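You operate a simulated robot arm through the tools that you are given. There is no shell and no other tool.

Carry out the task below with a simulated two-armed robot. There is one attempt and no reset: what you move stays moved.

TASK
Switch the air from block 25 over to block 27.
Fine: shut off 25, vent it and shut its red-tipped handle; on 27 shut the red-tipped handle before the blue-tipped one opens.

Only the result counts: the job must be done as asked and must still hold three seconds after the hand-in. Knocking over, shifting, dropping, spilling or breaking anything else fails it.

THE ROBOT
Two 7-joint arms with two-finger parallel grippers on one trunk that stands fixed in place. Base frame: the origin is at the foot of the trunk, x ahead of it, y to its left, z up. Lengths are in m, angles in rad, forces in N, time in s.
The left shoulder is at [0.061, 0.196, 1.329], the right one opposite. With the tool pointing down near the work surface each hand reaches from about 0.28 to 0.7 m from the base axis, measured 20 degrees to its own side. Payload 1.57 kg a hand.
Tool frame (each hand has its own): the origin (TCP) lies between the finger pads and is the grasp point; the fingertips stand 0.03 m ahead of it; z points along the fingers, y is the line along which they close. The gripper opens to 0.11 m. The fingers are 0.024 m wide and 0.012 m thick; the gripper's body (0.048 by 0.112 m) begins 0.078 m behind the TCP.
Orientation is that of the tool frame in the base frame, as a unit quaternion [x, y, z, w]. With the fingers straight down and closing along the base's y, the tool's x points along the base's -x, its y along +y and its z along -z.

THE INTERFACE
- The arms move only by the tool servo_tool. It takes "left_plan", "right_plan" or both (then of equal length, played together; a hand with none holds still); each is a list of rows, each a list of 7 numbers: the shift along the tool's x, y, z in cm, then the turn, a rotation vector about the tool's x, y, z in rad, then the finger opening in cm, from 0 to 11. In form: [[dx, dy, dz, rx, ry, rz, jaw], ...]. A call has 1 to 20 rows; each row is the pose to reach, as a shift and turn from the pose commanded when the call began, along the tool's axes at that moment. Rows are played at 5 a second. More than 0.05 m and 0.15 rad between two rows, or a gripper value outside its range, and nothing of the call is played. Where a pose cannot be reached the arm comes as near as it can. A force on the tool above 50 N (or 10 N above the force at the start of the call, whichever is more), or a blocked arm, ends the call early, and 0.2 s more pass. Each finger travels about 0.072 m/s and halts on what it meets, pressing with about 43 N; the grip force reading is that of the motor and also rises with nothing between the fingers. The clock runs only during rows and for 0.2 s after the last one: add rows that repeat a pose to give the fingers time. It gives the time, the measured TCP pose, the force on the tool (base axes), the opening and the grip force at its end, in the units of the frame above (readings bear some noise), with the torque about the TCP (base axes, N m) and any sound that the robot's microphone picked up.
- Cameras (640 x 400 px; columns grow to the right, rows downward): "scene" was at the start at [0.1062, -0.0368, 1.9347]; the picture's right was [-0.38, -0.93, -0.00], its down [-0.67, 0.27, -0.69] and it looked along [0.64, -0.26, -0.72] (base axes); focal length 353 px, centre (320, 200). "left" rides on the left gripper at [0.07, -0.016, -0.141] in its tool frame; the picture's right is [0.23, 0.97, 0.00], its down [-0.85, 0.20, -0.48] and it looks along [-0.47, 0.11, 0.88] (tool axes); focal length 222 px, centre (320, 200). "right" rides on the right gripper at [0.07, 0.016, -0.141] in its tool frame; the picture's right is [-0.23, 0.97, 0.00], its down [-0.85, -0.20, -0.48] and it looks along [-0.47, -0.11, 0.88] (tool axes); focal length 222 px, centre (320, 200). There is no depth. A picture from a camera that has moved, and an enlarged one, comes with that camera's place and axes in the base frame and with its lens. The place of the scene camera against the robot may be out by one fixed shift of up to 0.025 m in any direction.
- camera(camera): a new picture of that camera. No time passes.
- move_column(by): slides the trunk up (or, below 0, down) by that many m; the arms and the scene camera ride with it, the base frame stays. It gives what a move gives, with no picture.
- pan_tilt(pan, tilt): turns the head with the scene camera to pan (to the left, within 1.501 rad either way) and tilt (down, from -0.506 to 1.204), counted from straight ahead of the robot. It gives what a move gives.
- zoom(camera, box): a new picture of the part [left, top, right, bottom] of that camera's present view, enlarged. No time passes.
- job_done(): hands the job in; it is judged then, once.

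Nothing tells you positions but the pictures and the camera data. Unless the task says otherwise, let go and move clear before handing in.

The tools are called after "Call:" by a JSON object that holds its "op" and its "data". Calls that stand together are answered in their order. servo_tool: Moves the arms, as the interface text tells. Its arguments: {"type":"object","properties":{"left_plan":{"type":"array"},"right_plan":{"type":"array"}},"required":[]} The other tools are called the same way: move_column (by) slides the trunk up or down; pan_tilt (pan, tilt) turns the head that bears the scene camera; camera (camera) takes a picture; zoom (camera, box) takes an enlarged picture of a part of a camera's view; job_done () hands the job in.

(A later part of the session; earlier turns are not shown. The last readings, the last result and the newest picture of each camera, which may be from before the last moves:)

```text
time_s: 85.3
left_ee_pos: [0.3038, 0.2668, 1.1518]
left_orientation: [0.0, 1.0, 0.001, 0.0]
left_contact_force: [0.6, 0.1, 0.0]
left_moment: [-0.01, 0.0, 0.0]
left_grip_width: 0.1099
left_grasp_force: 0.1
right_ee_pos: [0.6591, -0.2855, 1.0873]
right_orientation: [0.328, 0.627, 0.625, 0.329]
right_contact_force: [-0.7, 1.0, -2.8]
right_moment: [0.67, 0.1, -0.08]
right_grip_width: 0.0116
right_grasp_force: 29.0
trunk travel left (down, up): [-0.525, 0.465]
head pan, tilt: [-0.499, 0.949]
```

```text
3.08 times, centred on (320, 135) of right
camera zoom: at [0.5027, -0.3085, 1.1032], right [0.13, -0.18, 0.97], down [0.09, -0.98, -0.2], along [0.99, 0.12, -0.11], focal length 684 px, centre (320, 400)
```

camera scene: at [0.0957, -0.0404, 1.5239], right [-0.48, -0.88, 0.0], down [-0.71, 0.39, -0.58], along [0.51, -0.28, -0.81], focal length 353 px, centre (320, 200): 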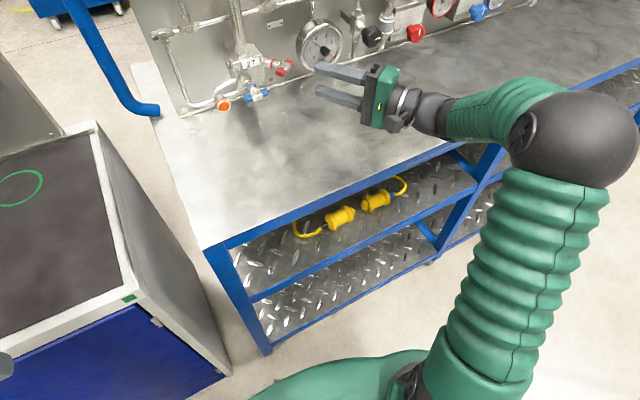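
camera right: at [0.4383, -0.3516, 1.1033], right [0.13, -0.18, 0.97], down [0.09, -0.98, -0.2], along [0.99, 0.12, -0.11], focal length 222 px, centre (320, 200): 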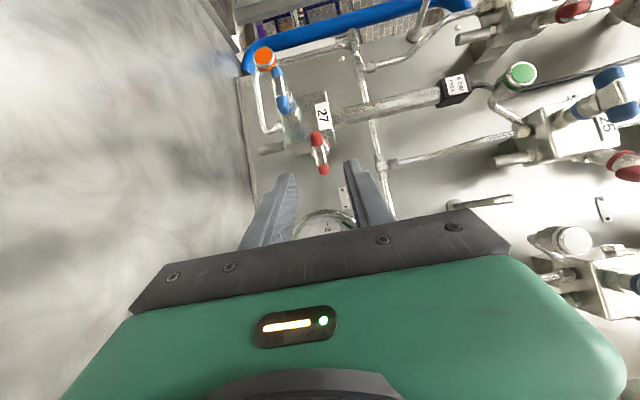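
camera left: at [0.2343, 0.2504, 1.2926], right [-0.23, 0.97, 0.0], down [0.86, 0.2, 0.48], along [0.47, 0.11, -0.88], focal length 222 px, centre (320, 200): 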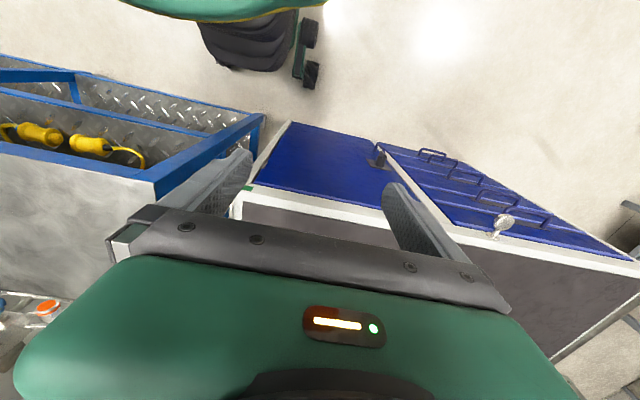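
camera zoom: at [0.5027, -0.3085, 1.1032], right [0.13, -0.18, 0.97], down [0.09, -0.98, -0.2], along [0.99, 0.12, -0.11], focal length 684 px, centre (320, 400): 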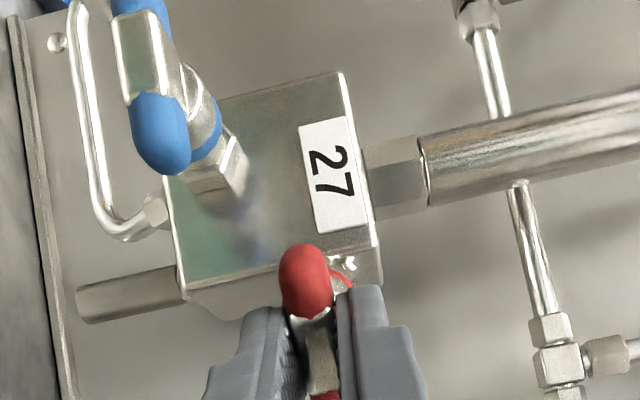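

Gripped at 1.2 cm. I start the clockwise (closing) turn with a small step.

Call:
{"op": "servo_tool", "data": {"right_plan": [[0, 0, 0, 0, 0, 0.07, 0], [0, 0, 0, 0, 0, 0.14, 0], [0, 0, 0, 0, 0, 0.14, 0]]}}

Call:
{"op": "zoom", "data": {"camera": "right", "box": [240, 70, 400, 200]}}

```text
time_s: 86.1
left_ee_pos: [0.3039, 0.2661, 1.1508]
left_orientation: [0.0, 1.0, -0.001, 0.0]
left_contact_force: [-0.2, 0.0, -0.3]
left_moment: [-0.01, -0.02, -0.03]
left_grip_width: 0.11
left_grasp_force: 0.0
right_ee_pos: [0.6584, -0.2854, 1.0871]
right_orientation: [0.371, 0.602, 0.647, 0.284]
right_contact_force: [-3.2, 0.3, -2.9]
right_moment: [-0.01, 0.01, 0.66]
right_grip_width: 0.0121
right_grasp_force: 29.1
trunk travel left (down, up): [-0.525, 0.465]
head pan, tilt: [-0.499, 0.949]
```

```text
3.08 times, centred on (320, 135) of right
camera zoom: at [0.5044, -0.311, 1.1127], right [0.2, -0.29, 0.93], down [0.07, -0.95, -0.31], along [0.98, 0.13, -0.17], focal length 684 px, centre (320, 400)
```

zoom: 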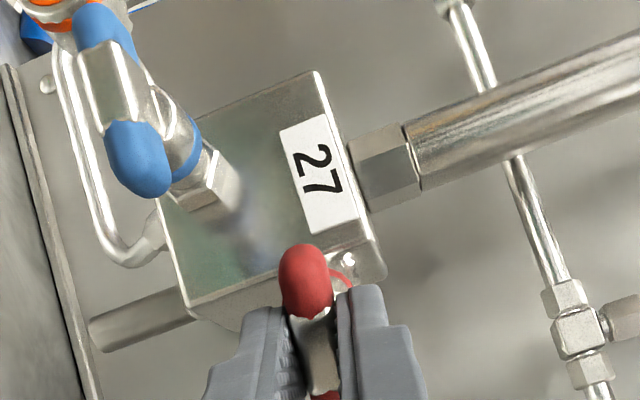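

It turns freely. I continue clockwise, keeping an eye on the forces.

Call:
{"op": "servo_tool", "data": {"right_plan": [[0, 0, 0, 0, 0, 0.12, 0], [0, 0, 0, 0, 0, 0.24, 0], [0, 0, 0, 0, 0, 0.36, 0], [0, 0, 0, 0, 0, 0.48, 0], [0, 0, 0, 0, 0, 0.6, 0], [0, 0, 0, 0, 0, 0.7, 0], [0, 0, 0, 0, 0, 0.7, 0]]}}

Call:
{"op": "zoom", "data": {"camera": "right", "box": [240, 70, 400, 200]}}

Call:
{"op": "zoom", "data": {"camera": "scene", "box": [210, 30, 350, 130]}}

```text
time_s: 87.7
left_ee_pos: [0.3042, 0.2666, 1.1517]
left_orientation: [0.001, 1.0, 0.0, 0.0]
left_contact_force: [0.0, -0.1, -0.3]
left_moment: [-0.02, 0.01, 0.01]
left_grip_width: 0.1105
left_grasp_force: 0.1
right_ee_pos: [0.6576, -0.2853, 1.0878]
right_orientation: [0.555, 0.438, 0.705, 0.046]
right_contact_force: [0.0, 0.8, -0.2]
right_moment: [-0.46, 0.73, -0.28]
right_grip_width: 0.0119
right_grasp_force: 28.6
trunk travel left (down, up): [-0.525, 0.465]
head pan, tilt: [-0.499, 0.949]
```

```text
3.08 times, centred on (320, 135) of right
camera zoom: at [0.5228, -0.3375, 1.15], right [0.5, -0.72, 0.48], down [-0.15, -0.62, -0.77], along [0.85, 0.31, -0.42], focal length 684 px, centre (320, 400)
```

zoom: 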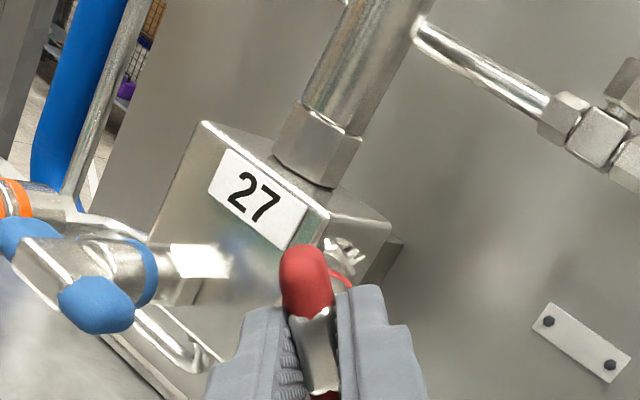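

```text
4.00 times, centred on (280, 80) of scene
camera zoom: at [0.0966, -0.0398, 1.5238], right [-0.48, -0.88, 0.0], down [-0.71, 0.39, -0.58], along [0.51, -0.28, -0.81], focal length 1411 px, centre (480, 680)
```

zoom: 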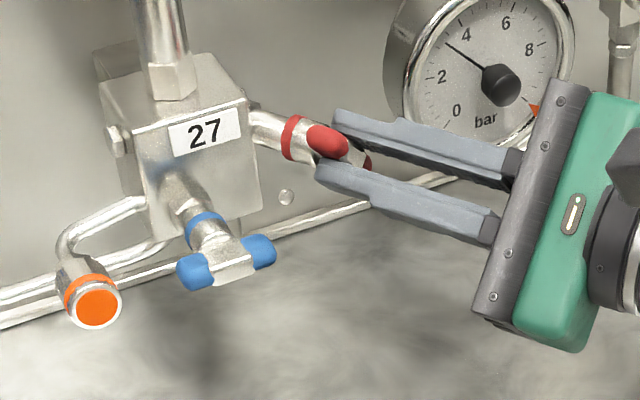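

The bar is about half way, with low forces. I finish the turn to upright slowly, feeling for the stop.

Call:
{"op": "servo_tool", "data": {"right_plan": [[0, 0, 0, 0, 0, 0.12, 0], [0, 0, 0, 0, 0, 0.24, 0], [0, 0, 0, 0, 0, 0.36, 0], [0, 0, 0, 0, 0, 0.48, 0], [0, 0, 0, 0, 0, 0.58, 0], [0, 0, 0, 0, 0, 0.66, 0], [0, 0, 0, 0, 0, 0.72, 0], [0, 0, 0, 0, 0, 0.72, 0]]}}

Call:
{"op": "zoom", "data": {"camera": "right", "box": [240, 70, 400, 200]}}

Call:
{"op": "zoom", "data": {"camera": "scene", "box": [210, 30, 350, 130]}}

```text
time_s: 89.5
left_ee_pos: [0.3043, 0.2662, 1.1524]
left_orientation: [0.0, 1.0, 0.0, 0.0]
left_contact_force: [0.2, 0.3, 0.1]
left_moment: [0.01, 0.0, -0.02]
left_grip_width: 0.1099
left_grasp_force: 0.0
right_ee_pos: [0.6574, -0.2858, 1.0865]
right_orientation: [0.674, 0.214, 0.676, -0.205]
right_contact_force: [0.5, -1.2, 0.4]
right_moment: [-0.09, 0.22, 0.46]
right_grip_width: 0.0118
right_grasp_force: 28.9
trunk travel left (down, up): [-0.525, 0.465]
head pan, tilt: [-0.499, 0.949]
```

```text
3.08 times, centred on (320, 135) of right
camera zoom: at [0.5513, -0.3788, 1.1572], right [0.55, -0.8, -0.21], down [-0.5, -0.12, -0.86], along [0.66, 0.58, -0.47], focal length 684 px, centre (320, 400)
```

zoom: 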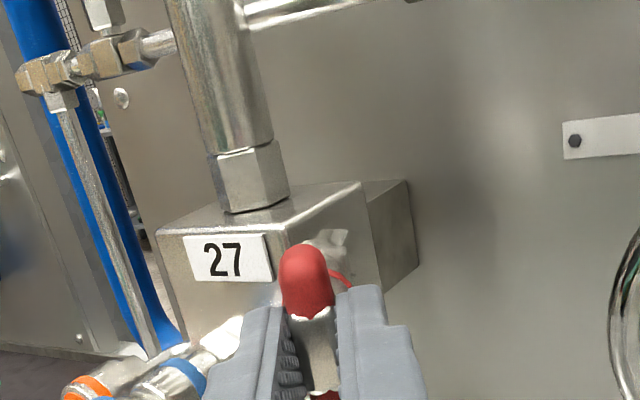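

```text
4.00 times, centred on (280, 80) of scene
camera zoom: at [0.0965, -0.0408, 1.5238], right [-0.48, -0.88, 0.0], down [-0.71, 0.39, -0.58], along [0.51, -0.28, -0.81], focal length 1411 px, centre (480, 680)
```

zoom: 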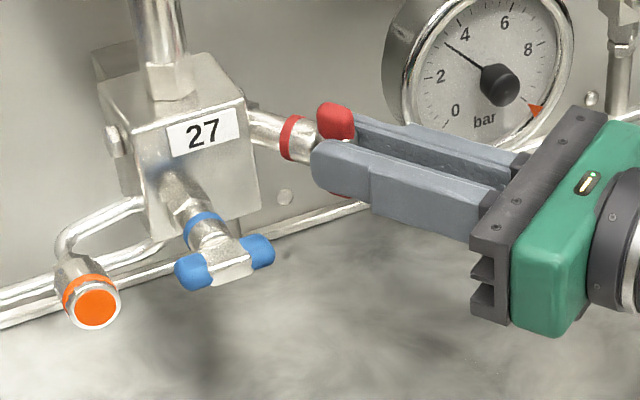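

The bar is near upright with no stop felt yet. I nudge a little further to find the closing stop.

Call:
{"op": "servo_tool", "data": {"right_plan": [[0, 0, 0, 0, 0, 0.03, 0], [0, 0, 0, 0, 0, 0.06, 0], [0, 0, 0, 0, 0, 0.06, 0]]}}

Call:
{"op": "zoom", "data": {"camera": "scene", "box": [210, 30, 350, 130]}}

```text
time_s: 90.3
left_ee_pos: [0.3036, 0.2658, 1.1519]
left_orientation: [0.0, 1.0, 0.001, 0.0]
left_contact_force: [0.7, -0.2, -0.1]
left_moment: [0.01, -0.01, 0.01]
left_grip_width: 0.1101
left_grasp_force: 0.0
right_ee_pos: [0.6574, -0.2856, 1.0873]
right_orientation: [0.68, 0.196, 0.669, -0.226]
right_contact_force: [2.3, -2.1, 1.6]
right_moment: [-1.06, 0.15, 0.33]
right_grip_width: 0.0128
right_grasp_force: 30.7
trunk travel left (down, up): [-0.525, 0.465]
head pan, tilt: [-0.499, 0.949]
```

```text
4.00 times, centred on (280, 80) of scene
camera zoom: at [0.0966, -0.0406, 1.5238], right [-0.48, -0.88, 0.0], down [-0.71, 0.39, -0.58], along [0.51, -0.28, -0.81], focal length 1411 px, centre (480, 680)
```

zoom: 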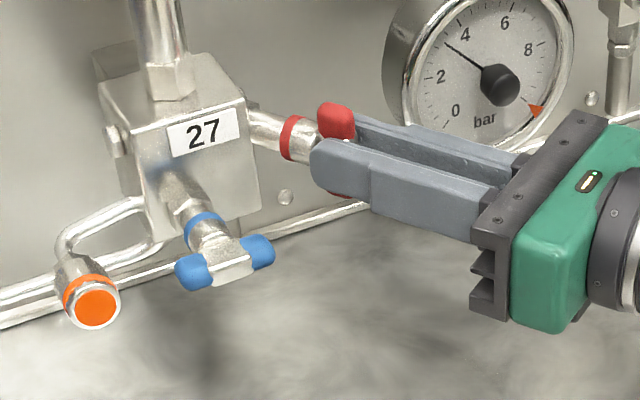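

A 0.8 N·m resistance appears: the red valve of 27 is at its closing stop. I release and back straight off.

Call:
{"op": "servo_tool", "data": {"right_plan": [[0, 0, 0, 0, 0, -0.03, 0], [0, 0, 0, 0, 0, -0.03, 2], [0, 0, 0, 0, 0, -0.03, 3.5], [0, 0, 0, 0, 0, -0.03, 3.5], [0, 0, -2.5, 0, 0, -0.03, 3.5], [0, 0, -5, 0, 0, -0.03, 3.5], [0, 0, -8, 0, 0, -0.03, 3.5], [0, 0, -11, 0, 0, -0.03, 3.5]]}}

Call:
{"op": "camera", "data": {"camera": "right"}}

Call:
{"op": "zoom", "data": {"camera": "scene", "box": [210, 30, 350, 130]}}

```text
time_s: 92.1
left_ee_pos: [0.3029, 0.2662, 1.1518]
left_orientation: [-0.001, 1.0, 0.001, 0.0]
left_contact_force: [0.5, 0.5, -0.7]
left_moment: [-0.01, -0.01, -0.01]
left_grip_width: 0.11
left_grasp_force: 0.0
right_ee_pos: [0.5647, -0.3489, 1.0889]
right_orientation: [0.677, 0.206, 0.673, -0.217]
right_contact_force: [-0.2, 0.9, -0.5]
right_moment: [-0.02, -0.01, 0.01]
right_grip_width: 0.035
right_grasp_force: 0.0
trunk travel left (down, up): [-0.525, 0.465]
head pan, tilt: [-0.499, 0.949]
```

```text
taken
camera right: at [0.4594, -0.4436, 1.1573], right [0.55, -0.8, -0.24], down [-0.52, -0.1, -0.85], along [0.66, 0.59, -0.46], focal length 222 px, centre (320, 200)
```

right: 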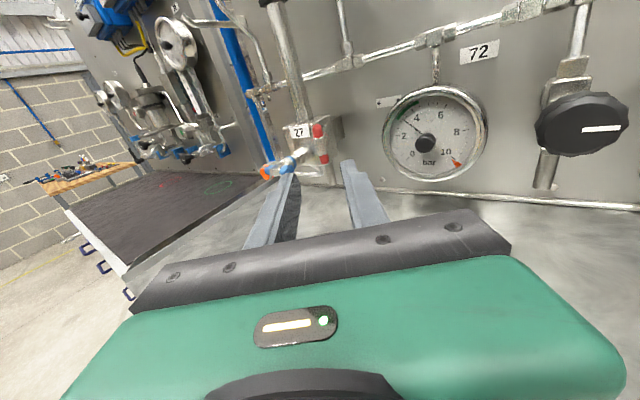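

```text
4.00 times, centred on (280, 80) of scene
camera zoom: at [0.0945, -0.0409, 1.5239], right [-0.48, -0.88, 0.0], down [-0.71, 0.39, -0.58], along [0.51, -0.28, -0.81], focal length 1411 px, centre (480, 680)
```

zoom: 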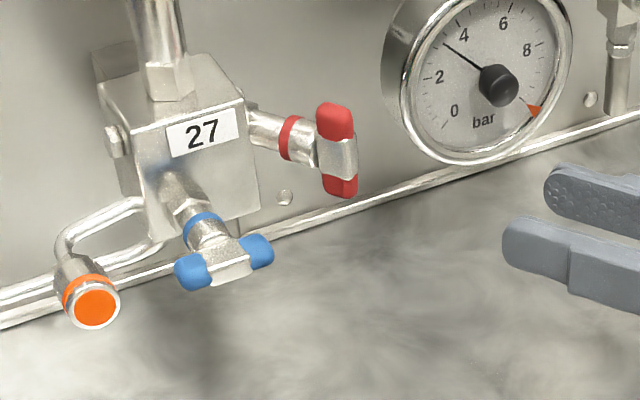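

27's red handle is now upright and shut. Next is 27's blue handle at about (0.658, -0.200, 1.060). I swing the hand to point straight ahead in front of it, staying 9 cm away.

Call:
{"op": "servo_tool", "data": {"right_plan": [[0, -2, 1.4, -0.1, 0, 0, 3.5], [0, -4, 2.8, -0.2, 0, 0, 3.5], [-0.1, -6.1, 4.3, -0.3, 0, 0, 3.5], [-0.2, -8.2, 5.7, -0.4, 0, 0, 3.5], [-0.3, -10.2, 7.1, -0.5, 0, 0, 3.5], [-0.4, -12.2, 8.5, -0.607, 0, 0, 3.5], [-0.4, -12.2, 8.5, -0.607, 0, 0, 3.5]]}}

Call:
{"op": "camera", "data": {"camera": "right"}}

Call:
{"op": "camera", "data": {"camera": "scene"}}

```text
time_s: 93.7
left_ee_pos: [0.3052, 0.2668, 1.1514]
left_orientation: [0.0, 1.0, 0.0, 0.0]
left_contact_force: [-0.7, 0.1, -0.3]
left_moment: [0.02, 0.01, 0.0]
left_grip_width: 0.1099
left_grasp_force: 0.0
right_ee_pos: [0.5683, -0.2226, 1.0859]
right_orientation: [0.71, 0.032, 0.702, -0.041]
right_contact_force: [0.3, 0.4, 0.1]
right_moment: [0.01, 0.03, 0.0]
right_grip_width: 0.0351
right_grasp_force: 0.1
right hand out of reach, approached as far as the arm can: row 6, 7
trunk travel left (down, up): [-0.525, 0.465]
head pan, tilt: [-0.499, 0.949]
```

```text
taken
camera right: at [0.4304, -0.2551, 1.1569], right [0.1, -0.97, -0.24], down [-0.51, 0.16, -0.85], along [0.86, 0.2, -0.47], focal length 222 px, centre (320, 200)
```

right: 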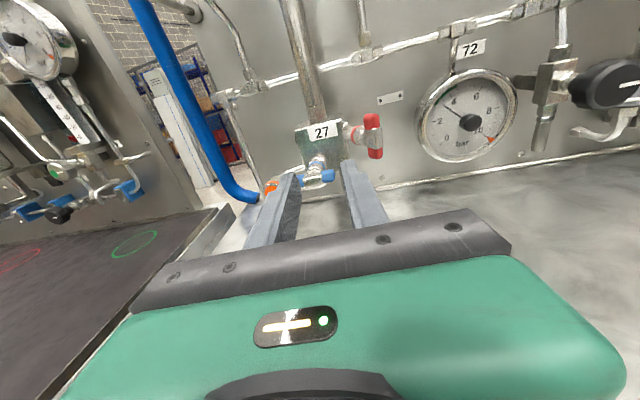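

```text
taken
camera scene: at [0.0956, -0.0402, 1.5239], right [-0.48, -0.88, 0.0], down [-0.71, 0.39, -0.58], along [0.51, -0.28, -0.81], focal length 353 px, centre (320, 200)
```

scene: 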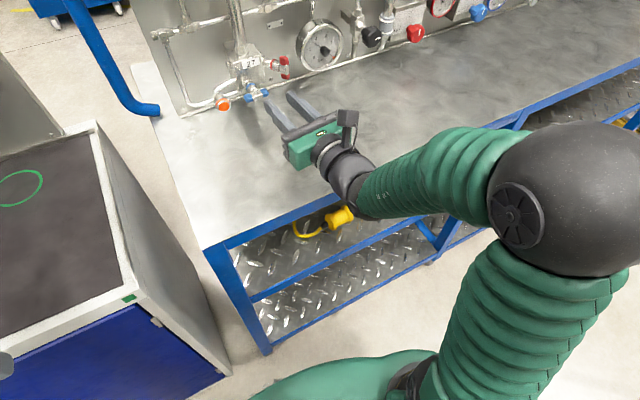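

The arm is at the edge of its reach pointing straight ahead at roll 180°, so I choose a gentler posture: yaw about 0.3 left with roll +90° to grip the level blue bar, then turn counter-clockwise about the stem, ending pitched down so the camera stays off the bench.

Call:
{"op": "servo_tool", "data": {"right_plan": [[0, 0.4, -0.3, 0.1, 0, 0, 3.5], [0, 0.6, -0.4, 0.2, 0, 0, 3.5], [0, 0.6, -0.4, 0.2, 0, 0, 3.5]]}}

Call:
{"op": "servo_tool", "data": {"right_plan": [[0, 0, 0, 0, 0, -0.13, 3.5], [0, 0, 0, 0, 0, -0.26, 3.5], [0, 0, 0, 0, 0, -0.39, 3.5], [0, 0, 0, 0, 0, -0.52, 3.5], [0, 0, 0, 0, 0, -0.65, 3.5], [0, 0, 0, 0, 0, -0.78, 3.5]]}}

Call:
{"op": "camera", "data": {"camera": "scene"}}

```text
time_s: 94.5
left_ee_pos: [0.3031, 0.2665, 1.1529]
left_orientation: [0.0, 1.0, 0.0, 0.0]
left_contact_force: [0.4, -0.1, -0.8]
left_moment: [0.04, -0.02, -0.01]
left_grip_width: 0.11
left_grasp_force: 0.0
right_ee_pos: [0.5637, -0.2302, 1.0878]
right_orientation: [0.701, 0.103, 0.696, -0.112]
right_contact_force: [0.6, 0.1, 0.3]
right_moment: [0.0, 0.02, 0.02]
right_grip_width: 0.0349
right_grasp_force: 0.0
trunk travel left (down, up): [-0.525, 0.465]
head pan, tilt: [-0.499, 0.949]
```

```text
time_s: 95.9
left_ee_pos: [0.3043, 0.266, 1.151]
left_orientation: [-0.001, 1.0, 0.0, -0.001]
left_contact_force: [0.1, -0.3, -0.1]
left_moment: [-0.01, 0.01, 0.01]
left_grip_width: 0.1101
left_grasp_force: 0.1
right_ee_pos: [0.5647, -0.229, 1.0841]
right_orientation: [0.61, 0.362, 0.686, 0.162]
right_contact_force: [0.4, 0.6, -0.1]
right_moment: [0.02, 0.02, 0.02]
right_grip_width: 0.035
right_grasp_force: 0.1
trunk travel left (down, up): [-0.525, 0.465]
head pan, tilt: [-0.499, 0.949]
```

```text
taken
camera scene: at [0.0958, -0.0394, 1.5239], right [-0.48, -0.88, 0.0], down [-0.71, 0.39, -0.58], along [0.51, -0.28, -0.81], focal length 353 px, centre (320, 200)
```

scene: 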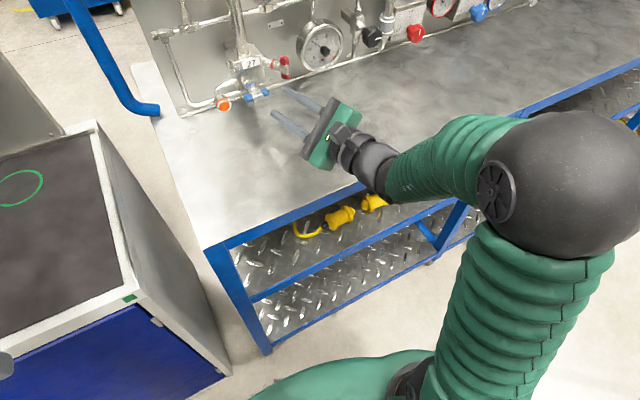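

That works within reach. I finish the roll to +90°.

Call:
{"op": "servo_tool", "data": {"right_plan": [[0, 0, 0, 0, 0, -0.13, 3.5], [0, 0, 0, 0, 0, -0.26, 3.5], [0, 0, 0, 0, 0, -0.39, 3.5], [0, 0, 0, 0, 0, -0.52, 3.5], [0, 0, 0, 0, 0, -0.65, 3.5], [0, 0, 0, 0, 0, -0.77, 3.5]]}}

Call:
{"op": "camera", "data": {"camera": "right"}}

Call:
{"op": "camera", "data": {"camera": "scene"}}

```text
time_s: 97.3
left_ee_pos: [0.3033, 0.2666, 1.1525]
left_orientation: [0.0, 1.0, 0.0, 0.0]
left_contact_force: [-0.6, 0.6, -0.5]
left_moment: [-0.01, 0.01, 0.0]
left_grip_width: 0.1099
left_grasp_force: 0.1
right_ee_pos: [0.5634, -0.229, 1.0856]
right_orientation: [0.429, 0.565, 0.575, 0.408]
right_contact_force: [-0.3, 0.2, 0.7]
right_moment: [-0.02, 0.0, -0.02]
right_grip_width: 0.035
right_grasp_force: 0.1
trunk travel left (down, up): [-0.525, 0.465]
head pan, tilt: [-0.499, 0.949]
```

```text
taken
camera right: at [0.4086, -0.2059, 1.1056], right [0.08, -0.24, 0.97], down [-0.2, -0.95, -0.22], along [0.98, -0.18, -0.13], focal length 222 px, centre (320, 200)
```

right: 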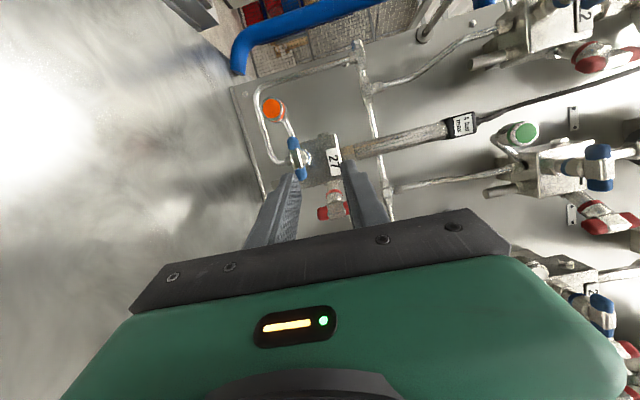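

```text
taken
camera scene: at [0.0957, -0.0394, 1.5239], right [-0.48, -0.88, 0.0], down [-0.71, 0.39, -0.58], along [0.51, -0.28, -0.81], focal length 353 px, centre (320, 200)
```

scene: 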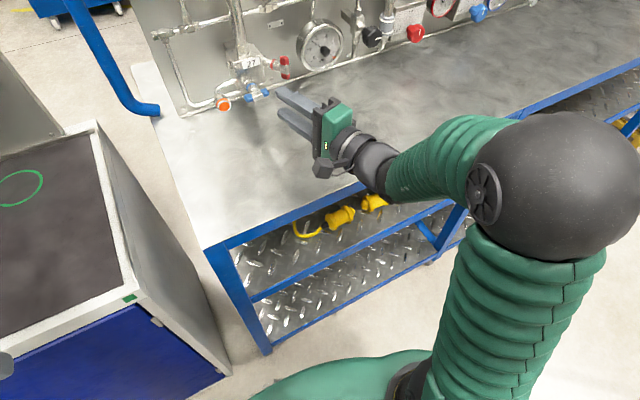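

The hand is at roll +90°, yaw 0.3. I enlarge to refine the blue handle's position.

Call:
{"op": "zoom", "data": {"camera": "right", "box": [240, 90, 380, 210]}}

Call:
{"op": "zoom", "data": {"camera": "scene", "box": [200, 40, 320, 130]}}

```text
3.33 times, centred on (310, 150) of right
camera zoom: at [0.4086, -0.2059, 1.1056], right [0.08, -0.24, 0.97], down [-0.2, -0.95, -0.22], along [0.98, -0.18, -0.13], focal length 740 px, centre (353, 367)
```

zoom: 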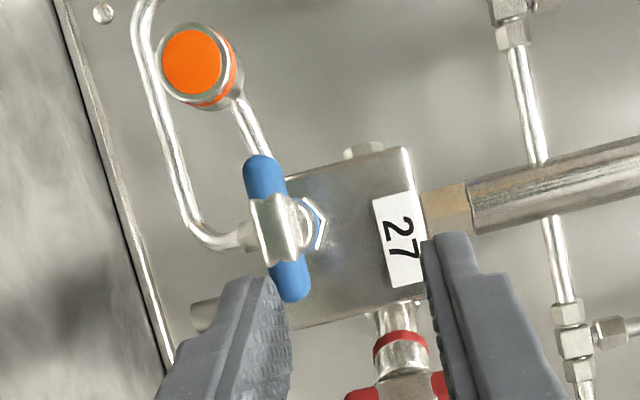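

```text
4.44 times, centred on (260, 85) of scene
camera zoom: at [0.0957, -0.0394, 1.5239], right [-0.48, -0.88, 0.0], down [-0.71, 0.39, -0.58], along [0.51, -0.28, -0.81], focal length 1568 px, centre (587, 711)
```

zoom: 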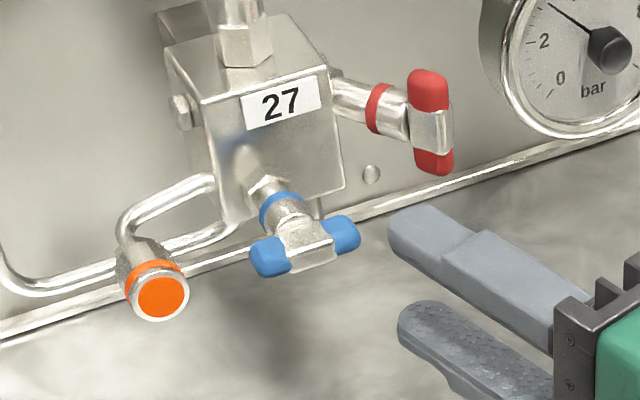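

The blue hub is confirmed at (0.658, -0.2005, 1.060) with its bar level. I lower to its height and then advance so the fingers lie above and below it.

Call:
{"op": "servo_tool", "data": {"right_plan": [[-0.1, -1.3, 0, 0, 0, -0.015, 3.5], [-0.2, -2.56, 0, 0, 0, -0.031, 3.5], [-0.2, -2.56, 2.5, 0, 0, -0.031, 3.5], [-0.2, -2.56, 4.5, 0, 0, -0.031, 3.5], [-0.2, -2.56, 6, 0, 0, -0.031, 3.5], [-0.2, -2.56, 7, 0, 0, -0.031, 3.5], [-0.2, -2.56, 7.7, 0, 0, -0.031, 3.5], [-0.2, -2.56, 7.7, 0, 0, -0.031, 3.5]]}}

Call:
{"op": "zoom", "data": {"camera": "right", "box": [240, 70, 400, 200]}}

Call:
{"op": "zoom", "data": {"camera": "scene", "box": [200, 40, 320, 130]}}

```text
time_s: 99.1
left_ee_pos: [0.3035, 0.2668, 1.1533]
left_orientation: [-0.001, 1.0, 0.0, 0.0]
left_contact_force: [0.5, 0.9, -0.1]
left_moment: [-0.01, 0.04, 0.0]
left_grip_width: 0.1102
left_grasp_force: 0.0
right_ee_pos: [0.6382, -0.2068, 1.0597]
right_orientation: [0.421, 0.571, 0.569, 0.417]
right_contact_force: [-0.9, 0.4, 0.2]
right_moment: [-0.01, -0.01, 0.01]
right_grip_width: 0.0349
right_grasp_force: 0.0
trunk travel left (down, up): [-0.525, 0.465]
head pan, tilt: [-0.499, 0.949]
```

```text
3.08 times, centred on (320, 135) of right
camera zoom: at [0.4827, -0.1824, 1.0774], right [0.07, -0.22, 0.97], down [-0.2, -0.96, -0.2], along [0.98, -0.18, -0.12], focal length 684 px, centre (320, 400)
```

zoom: 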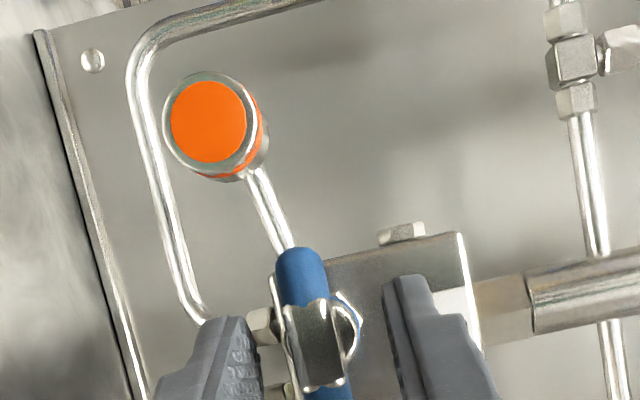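

```text
4.44 times, centred on (260, 85) of scene
camera zoom: at [0.0961, -0.0394, 1.5239], right [-0.48, -0.88, 0.0], down [-0.71, 0.39, -0.58], along [0.51, -0.28, -0.81], focal length 1568 px, centre (587, 711)
```

zoom: 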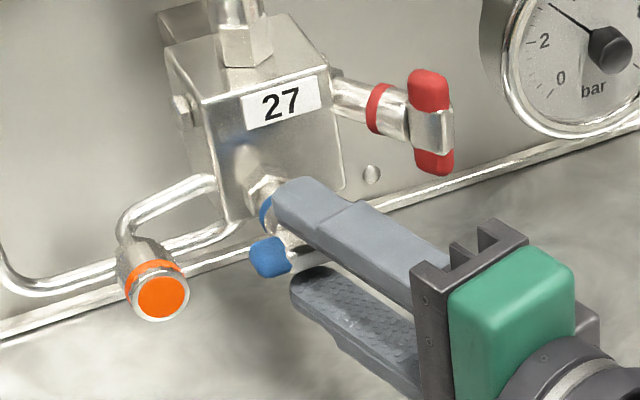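

The fingers lie above and below the blue bar. I close the jaw on it.

Call:
{"op": "servo_tool", "data": {"right_plan": [[0, 0, 0, 0, 0, 0, 2.2], [0, 0, 0, 0, 0, 0, 1], [0, 0, 0, 0, 0, 0, 0], [0, 0, 0, 0, 0, 0, 0]]}}

Call:
{"op": "zoom", "data": {"camera": "right", "box": [240, 70, 400, 200]}}

```text
time_s: 100.1
left_ee_pos: [0.3046, 0.2668, 1.1504]
left_orientation: [0.0, 1.0, 0.0, -0.001]
left_contact_force: [-0.3, 0.2, -0.2]
left_moment: [-0.04, 0.0, 0.0]
left_grip_width: 0.11
left_grasp_force: 0.1
right_ee_pos: [0.6388, -0.2069, 1.0594]
right_orientation: [0.422, 0.572, 0.567, 0.416]
right_contact_force: [-4.7, 1.1, -7.8]
right_moment: [-0.28, -0.36, -0.16]
right_grip_width: 0.0121
right_grasp_force: 28.8
trunk travel left (down, up): [-0.525, 0.465]
head pan, tilt: [-0.499, 0.949]
```

```text
3.08 times, centred on (320, 135) of right
camera zoom: at [0.4826, -0.1825, 1.0767], right [0.08, -0.22, 0.97], down [-0.2, -0.96, -0.2], along [0.98, -0.18, -0.12], focal length 684 px, centre (320, 400)
```

zoom: 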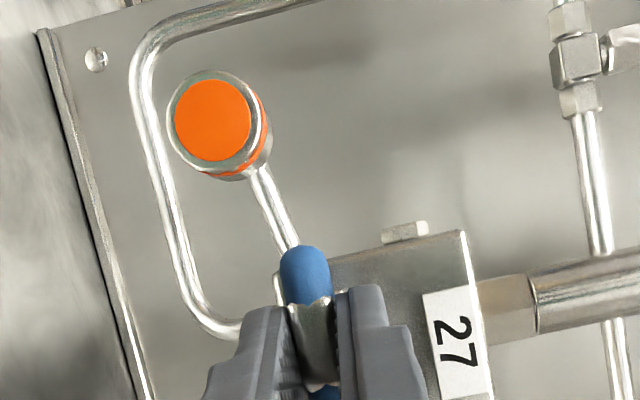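

Gripped at 1.2 cm. I start the counter-clockwise (opening) turn about the stem with a small step.

Call:
{"op": "servo_tool", "data": {"right_plan": [[0, -0.04, 0, 0.021, 0, -0.067, 0], [0, 0.01, 0, 0.042, 0, -0.1336, 0], [0, 0.01, 0, 0.042, 0, -0.1336, 0]]}}

Call:
{"op": "zoom", "data": {"camera": "right", "box": [240, 70, 400, 200]}}

```text
time_s: 100.9
left_ee_pos: [0.3043, 0.2677, 1.1523]
left_orientation: [0.0, 1.0, 0.0, 0.0]
left_contact_force: [0.1, -0.2, -0.3]
left_moment: [-0.02, 0.0, 0.0]
left_grip_width: 0.1099
left_grasp_force: 0.2
right_ee_pos: [0.6379, -0.2071, 1.0609]
right_orientation: [0.39, 0.61, 0.527, 0.445]
right_contact_force: [-1.6, 3.0, -6.8]
right_moment: [-0.05, -0.42, -0.49]
right_grip_width: 0.0121
right_grasp_force: 28.9
trunk travel left (down, up): [-0.525, 0.465]
head pan, tilt: [-0.499, 0.949]
```

```text
3.08 times, centred on (320, 135) of right
camera zoom: at [0.4826, -0.1804, 1.0737], right [0.08, -0.08, 0.99], down [-0.2, -0.98, -0.06], along [0.98, -0.2, -0.09], focal length 684 px, centre (320, 400)
```

zoom: 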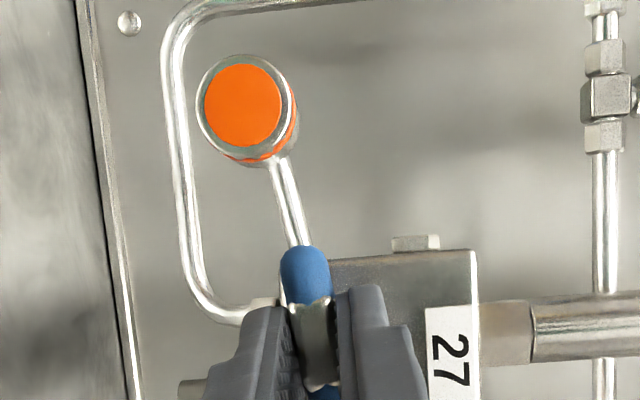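

The handle follows freely in the opening sense. I continue the turn to about half way, with the matching small shifts.

Call:
{"op": "servo_tool", "data": {"right_plan": [[0.02, 0.05, 0.01, 0.035, 0, -0.1113, 0], [0.05, 0.12, 0.02, 0.07, 0, -0.2226, 0], [0.08, 0.19, 0.03, 0.105, 0, -0.3339, 0], [0.1, 0.25, 0.035, 0.14, 0, -0.4452, 0], [0.13, 0.3, 0.04, 0.175, 0, -0.5565, 0], [0.155, 0.349, 0.049, 0.21, 0, -0.668, 0], [0.155, 0.349, 0.049, 0.21, 0, -0.668, 0]]}}

Call:
{"op": "zoom", "data": {"camera": "right", "box": [240, 70, 400, 200]}}

Call:
{"op": "camera", "data": {"camera": "scene"}}

```text
time_s: 102.5
left_ee_pos: [0.3063, 0.2672, 1.1516]
left_orientation: [0.0, 1.0, -0.001, -0.001]
left_contact_force: [0.1, -0.6, 0.0]
left_moment: [-0.03, 0.04, 0.0]
left_grip_width: 0.1097
left_grasp_force: 0.1
right_ee_pos: [0.6375, -0.2043, 1.0639]
right_orientation: [0.213, 0.755, 0.287, 0.55]
right_contact_force: [1.3, 0.6, -3.3]
right_moment: [-0.08, -0.62, -0.04]
right_grip_width: 0.0119
right_grasp_force: 28.9
trunk travel left (down, up): [-0.525, 0.465]
head pan, tilt: [-0.499, 0.949]
```

```text
3.08 times, centred on (320, 135) of right
camera zoom: at [0.4824, -0.1764, 1.0576], right [0.07, 0.58, 0.81], down [-0.2, -0.79, 0.58], along [0.98, -0.2, 0.06], focal length 684 px, centre (320, 400)
```

zoom: 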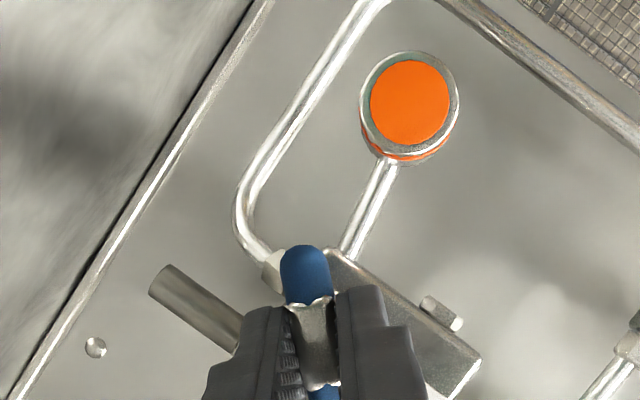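

```text
taken
camera scene: at [0.0971, -0.039, 1.5238], right [-0.48, -0.88, 0.0], down [-0.72, 0.39, -0.58], along [0.51, -0.28, -0.81], focal length 353 px, centre (320, 200)
```

scene: 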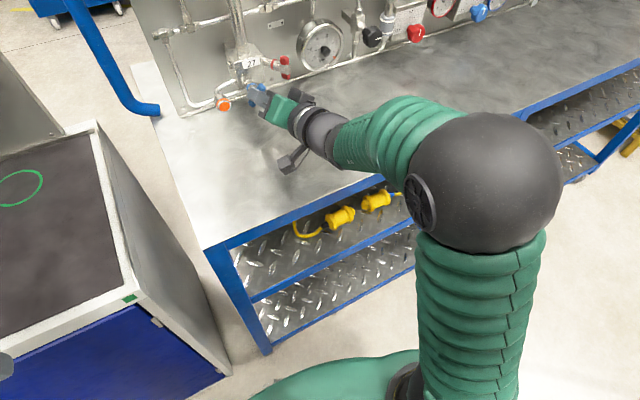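

Forces are small and the camera is well above the bench. I finish the turn to upright.

Call:
{"op": "servo_tool", "data": {"right_plan": [[0.04, 0.05, 0.01, 0.0313, 0, -0.0995, 0], [0.07, 0.11, 0.02, 0.0626, 0, -0.199, 0], [0.1, 0.18, 0.03, 0.0939, 0, -0.2985, 0], [0.13, 0.24, 0.04, 0.1252, 0, -0.398, 0], [0.15, 0.3, 0.045, 0.1565, 0, -0.4975, 0], [0.17, 0.36, 0.05, 0.1878, 0, -0.597, 0], [0.18, 0.41, 0.056, 0.219, 0, -0.6965, 0], [0.18, 0.41, 0.056, 0.219, 0, -0.6965, 0]]}}

Call:
{"op": "zoom", "data": {"camera": "right", "box": [240, 70, 400, 200]}}

Call:
{"op": "zoom", "data": {"camera": "scene", "box": [200, 40, 320, 130]}}

```text
time_s: 104.3
left_ee_pos: [0.3062, 0.2683, 1.1511]
left_orientation: [0.0, 1.0, -0.001, -0.001]
left_contact_force: [-0.5, -0.7, -1.1]
left_moment: [0.09, -0.02, -0.05]
left_grip_width: 0.1101
left_grasp_force: 0.1
right_ee_pos: [0.6381, -0.1988, 1.0657]
right_orientation: [0.001, 0.808, 0.001, 0.589]
right_contact_force: [-1.5, 13.0, -9.7]
right_moment: [0.09, 1.0, 0.36]
right_grip_width: 0.0121
right_grasp_force: 29.0
trunk travel left (down, up): [-0.525, 0.465]
head pan, tilt: [-0.499, 0.949]
```

```text
3.08 times, centred on (320, 135) of right
camera zoom: at [0.4822, -0.1836, 1.0426], right [0.07, 0.97, 0.22], down [-0.19, -0.2, 0.96], along [0.98, -0.11, 0.18], focal length 684 px, centre (320, 400)
```

zoom: 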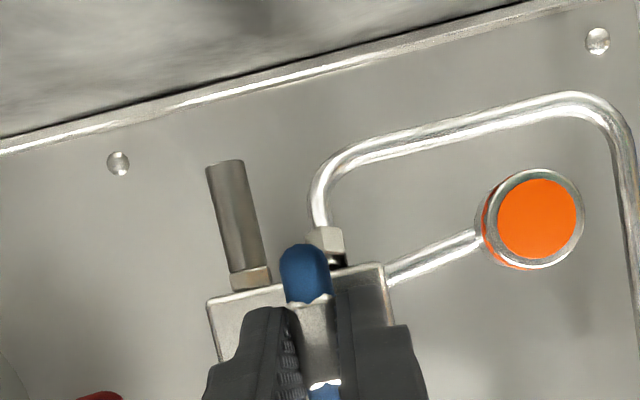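

```text
4.44 times, centred on (260, 85) of scene
camera zoom: at [0.0983, -0.0346, 1.5237], right [-0.48, -0.88, 0.0], down [-0.72, 0.39, -0.58], along [0.51, -0.28, -0.81], focal length 1568 px, centre (587, 711)
```

zoom: 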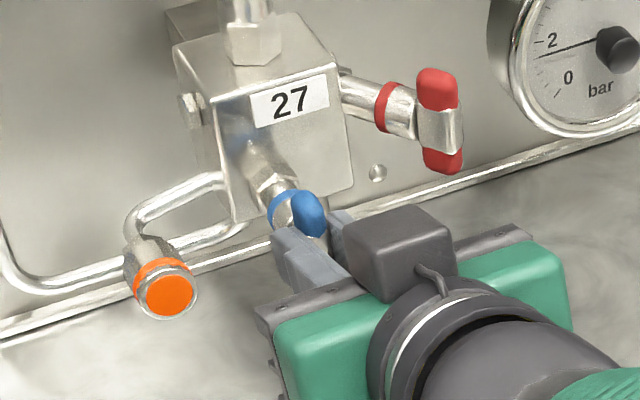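

The blue bar is now upright, but the header gauge needle seems to have dropped. I look closely at the gauge and at 27's vent.

Call:
{"op": "zoom", "data": {"camera": "scene", "box": [280, 10, 360, 80]}}

Call:
{"op": "camera", "data": {"camera": "scene"}}

Call:
{"op": "camera", "data": {"camera": "right"}}

```text
5.71 times, centred on (320, 45) of scene
camera zoom: at [0.0983, -0.0346, 1.5237], right [-0.48, -0.88, 0.0], down [-0.72, 0.39, -0.58], along [0.51, -0.28, -0.81], focal length 2016 px, centre (320, 1086)
```

zoom: 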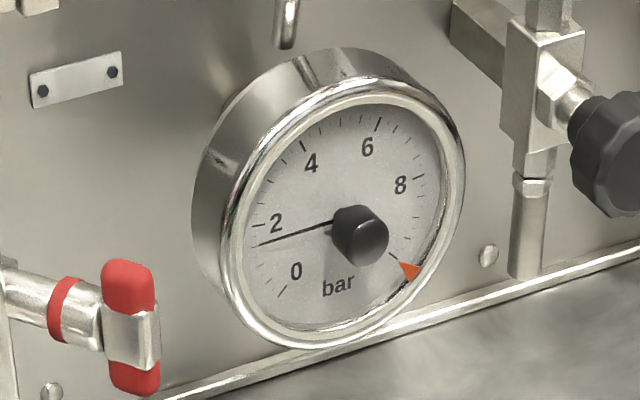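

```text
taken
camera scene: at [0.0983, -0.0346, 1.5237], right [-0.48, -0.88, 0.0], down [-0.72, 0.39, -0.58], along [0.51, -0.28, -0.81], focal length 353 px, centre (320, 200)
```

scene: 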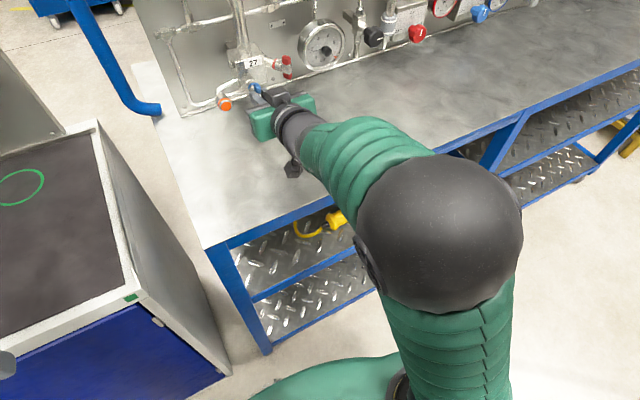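

```text
taken
camera right: at [0.4822, -0.1836, 1.0426], right [0.07, 0.97, 0.22], down [-0.19, -0.2, 0.96], along [0.98, -0.11, 0.18], focal length 222 px, centre (320, 200)
```

right: 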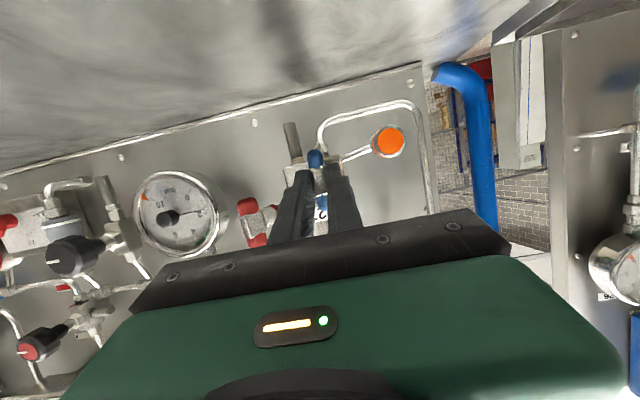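

No puffs are visible, and the gauge reads about 1.3 bar, which may be a dip while 27 fills. I hold for two seconds and look again.

Call:
{"op": "servo_tool", "data": {"right_plan": [[0, -0.05, 0, 0, 0, 0, 0], [0, -0.1, 0, 0, 0, 0, 0], [0, -0.1, 0, 0, 0, 0, 0], [0, -0.1, 0, 0, 0, 0, 0], [0, -0.1, 0, 0, 0, 0, 0], [0, -0.1, 0, 0, 0, 0, 0], [0, -0.1, 0, 0, 0, 0, 0], [0, -0.1, 0, 0, 0, 0, 0], [0, -0.1, 0, 0, 0, 0, 0], [0, -0.1, 0, 0, 0, 0, 0]]}}

Call:
{"op": "zoom", "data": {"camera": "scene", "box": [280, 10, 360, 80]}}

Call:
{"op": "zoom", "data": {"camera": "right", "box": [220, 90, 420, 250]}}

```text
time_s: 106.5
left_ee_pos: [0.3062, 0.2707, 1.151]
left_orientation: [0.0, 1.0, -0.002, -0.001]
left_contact_force: [-0.1, 0.9, -0.2]
left_moment: [0.01, 0.02, 0.01]
left_grip_width: 0.1101
left_grasp_force: 0.1
right_ee_pos: [0.6394, -0.2012, 1.0747]
right_orientation: [0.007, 0.804, 0.004, 0.595]
right_contact_force: [6.4, 22.0, -14.7]
right_moment: [0.29, 0.69, 0.73]
right_grip_width: 0.012
right_grasp_force: 28.9
trunk travel left (down, up): [-0.525, 0.465]
head pan, tilt: [-0.499, 0.949]
```

```text
5.71 times, centred on (320, 45) of scene
camera zoom: at [0.1017, -0.0306, 1.5237], right [-0.48, -0.88, 0.01], down [-0.72, 0.39, -0.58], along [0.51, -0.28, -0.81], focal length 2016 px, centre (320, 1086)
```

zoom: 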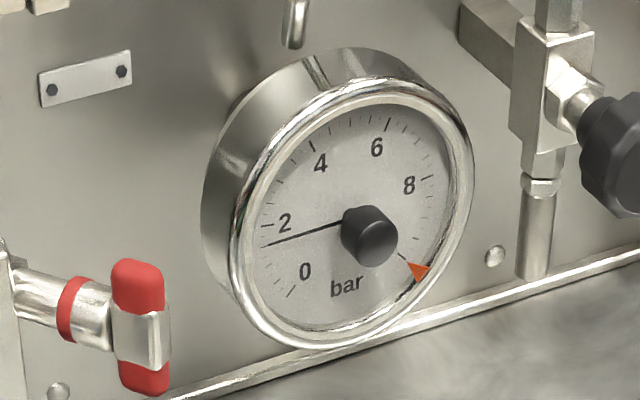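

```text
2.50 times, centred on (320, 170) of right
camera zoom: at [0.4839, -0.1833, 1.0487], right [0.07, 0.97, 0.23], down [-0.21, -0.21, 0.95], along [0.98, -0.11, 0.19], focal length 555 px, centre (320, 275)
```

zoom: 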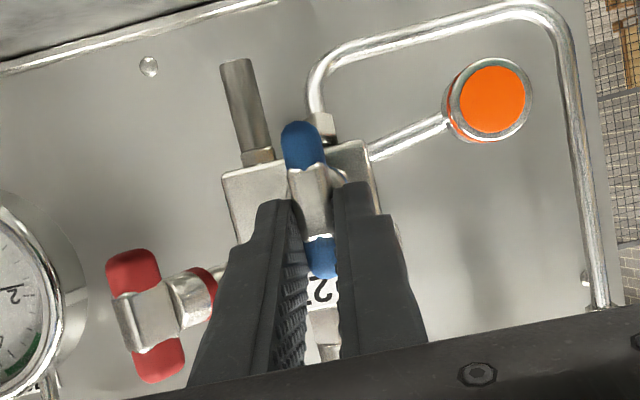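

The fingers have crept up the bar under an outside load (22 N sideways), so I release now: open the jaw and back off along the fingers, then watch the gauge.

Call:
{"op": "servo_tool", "data": {"right_plan": [[0, 0, 0, 0, 0, 0, 1.5], [0, 0, 0, 0, 0, 0, 3], [0, 0, 0, 0, 0, 0, 3.2], [0, 0, 0, 0, 0, 0, 3.2]]}}

Call:
{"op": "zoom", "data": {"camera": "right", "box": [220, 90, 420, 250]}}

Call:
{"op": "camera", "data": {"camera": "scene"}}

```text
time_s: 107.5
left_ee_pos: [0.3045, 0.2672, 1.152]
left_orientation: [0.0, 1.0, -0.001, 0.0]
left_contact_force: [0.1, 0.0, -0.3]
left_moment: [0.01, -0.05, 0.03]
left_grip_width: 0.1099
left_grasp_force: 0.0
right_ee_pos: [0.6355, -0.2052, 1.0794]
right_orientation: [0.01, 0.802, 0.007, 0.597]
right_contact_force: [-0.3, 0.3, 0.1]
right_moment: [-0.04, 0.02, -0.02]
right_grip_width: 0.0319
right_grasp_force: 0.1
trunk travel left (down, up): [-0.525, 0.465]
head pan, tilt: [-0.499, 0.949]
```

```text
2.50 times, centred on (320, 170) of right
camera zoom: at [0.4814, -0.1877, 1.0521], right [0.07, 0.97, 0.24], down [-0.22, -0.22, 0.95], along [0.97, -0.12, 0.19], focal length 555 px, centre (320, 275)
```

zoom: 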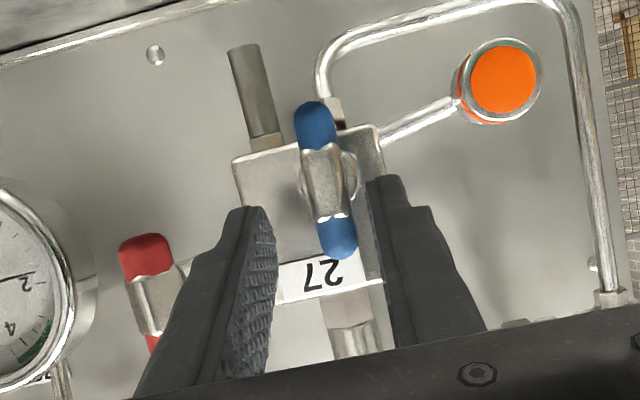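

```text
taken
camera scene: at [0.0958, -0.0385, 1.5241], right [-0.48, -0.88, 0.0], down [-0.71, 0.39, -0.58], along [0.51, -0.28, -0.81], focal length 353 px, centre (320, 200)
```

scene: 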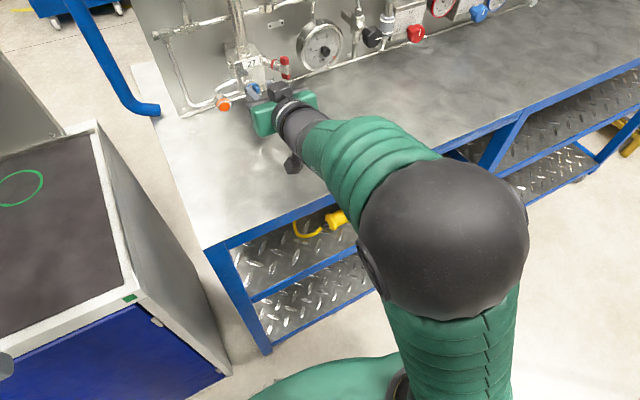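

The hand is free of load and the blue bar stands upright between the open fingers. I back off along the fingers.

Call:
{"op": "servo_tool", "data": {"right_plan": [[0, 0, -1.5, 0, 0, 0, 3.2], [0, 0, -3.5, 0, 0, 0, 3.2], [0, 0, -6, 0, 0, 0, 3.2], [0, 0, -8, 0, 0, 0, 3.2], [0, 0, -8, 0, 0, 0, 3.2]]}}

Call:
{"op": "camera", "data": {"camera": "right"}}

Call:
{"op": "zoom", "data": {"camera": "scene", "box": [200, 30, 360, 130]}}

Call:
{"op": "zoom", "data": {"camera": "scene", "box": [280, 10, 360, 80]}}

```text
time_s: 108.6
left_ee_pos: [0.3043, 0.2669, 1.1518]
left_orientation: [0.0, 1.0, 0.0, 0.0]
left_contact_force: [0.9, 0.8, 0.9]
left_moment: [0.0, 0.0, -0.01]
left_grip_width: 0.11
left_grasp_force: 0.0
right_ee_pos: [0.5625, -0.2158, 1.0818]
right_orientation: [0.057, 0.808, 0.077, 0.581]
right_contact_force: [0.0, -0.4, 0.5]
right_moment: [0.02, 0.01, 0.0]
right_grip_width: 0.0318
right_grasp_force: 0.0
trunk travel left (down, up): [-0.525, 0.465]
head pan, tilt: [-0.499, 0.949]
stopped in row 5 (right hand): the arm was blocked; the commanded pose is now the measured one
```

```text
taken
camera right: at [0.4083, -0.1938, 1.0632], right [0.08, 0.91, 0.4], down [-0.18, -0.38, 0.91], along [0.98, -0.14, 0.14], focal length 222 px, centre (320, 200)
```

right: 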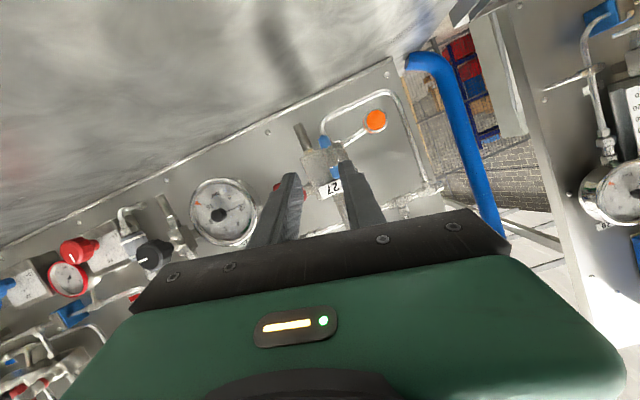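

```text
4.00 times, centred on (280, 80) of scene
camera zoom: at [0.0955, -0.0383, 1.5239], right [-0.48, -0.88, 0.0], down [-0.71, 0.39, -0.58], along [0.51, -0.28, -0.81], focal length 1411 px, centre (480, 680)
```

zoom: 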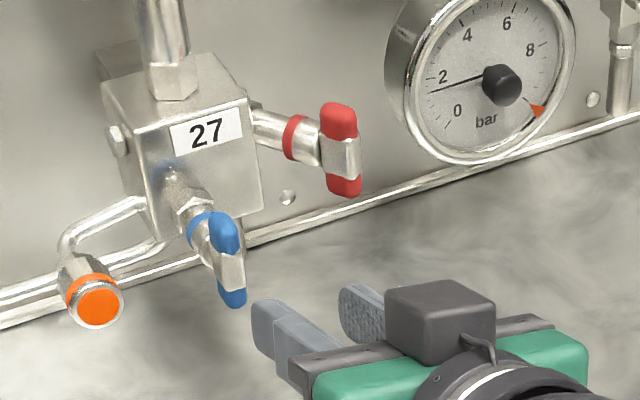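

```text
5.71 times, centred on (320, 45) of scene
camera zoom: at [0.0955, -0.0383, 1.5239], right [-0.48, -0.88, 0.0], down [-0.71, 0.39, -0.58], along [0.51, -0.28, -0.81], focal length 2016 px, centre (320, 1086)
```

zoom: 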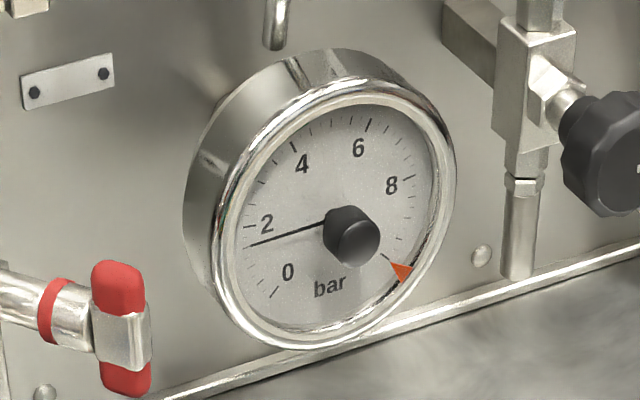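

The handles of 27 now look right: red upright and blue upright. The arm reports being blocked, likely the elbow against the robot's own trunk, so I look at the posture before moving on.

Call:
{"op": "pan_tilt", "data": {"pan": -0.9, "tilt": 1.2}}

Call:
{"op": "camera", "data": {"camera": "scene"}}

```text
time_s: 109.5
left_ee_pos: [0.3045, 0.2671, 1.152]
left_orientation: [0.0, 1.0, -0.001, 0.0]
left_contact_force: [-0.2, 0.4, -0.1]
left_moment: [-0.02, 0.01, -0.02]
left_grip_width: 0.1101
left_grasp_force: 0.1
right_ee_pos: [0.5622, -0.2151, 1.0809]
right_orientation: [0.057, 0.809, 0.077, 0.58]
right_contact_force: [-0.6, -0.3, 0.6]
right_moment: [-0.01, 0.01, -0.03]
right_grip_width: 0.0321
right_grasp_force: 0.1
trunk travel left (down, up): [-0.525, 0.465]
head pan, tilt: [-0.901, 1.201]
```

```text
taken
camera scene: at [0.0665, -0.0479, 1.508], right [-0.78, -0.62, 0.0], down [-0.58, 0.73, -0.36], along [0.22, -0.28, -0.93], focal length 353 px, centre (320, 200)
```

scene: 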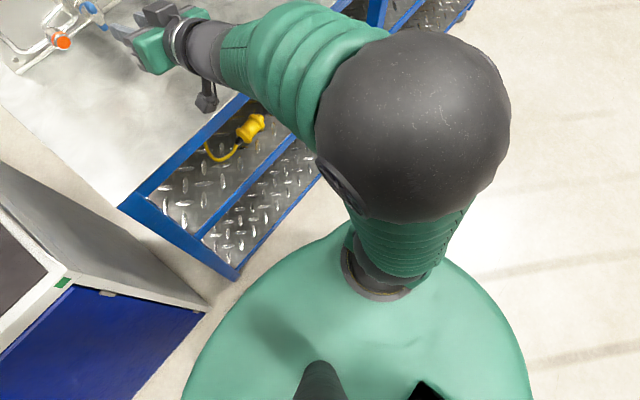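

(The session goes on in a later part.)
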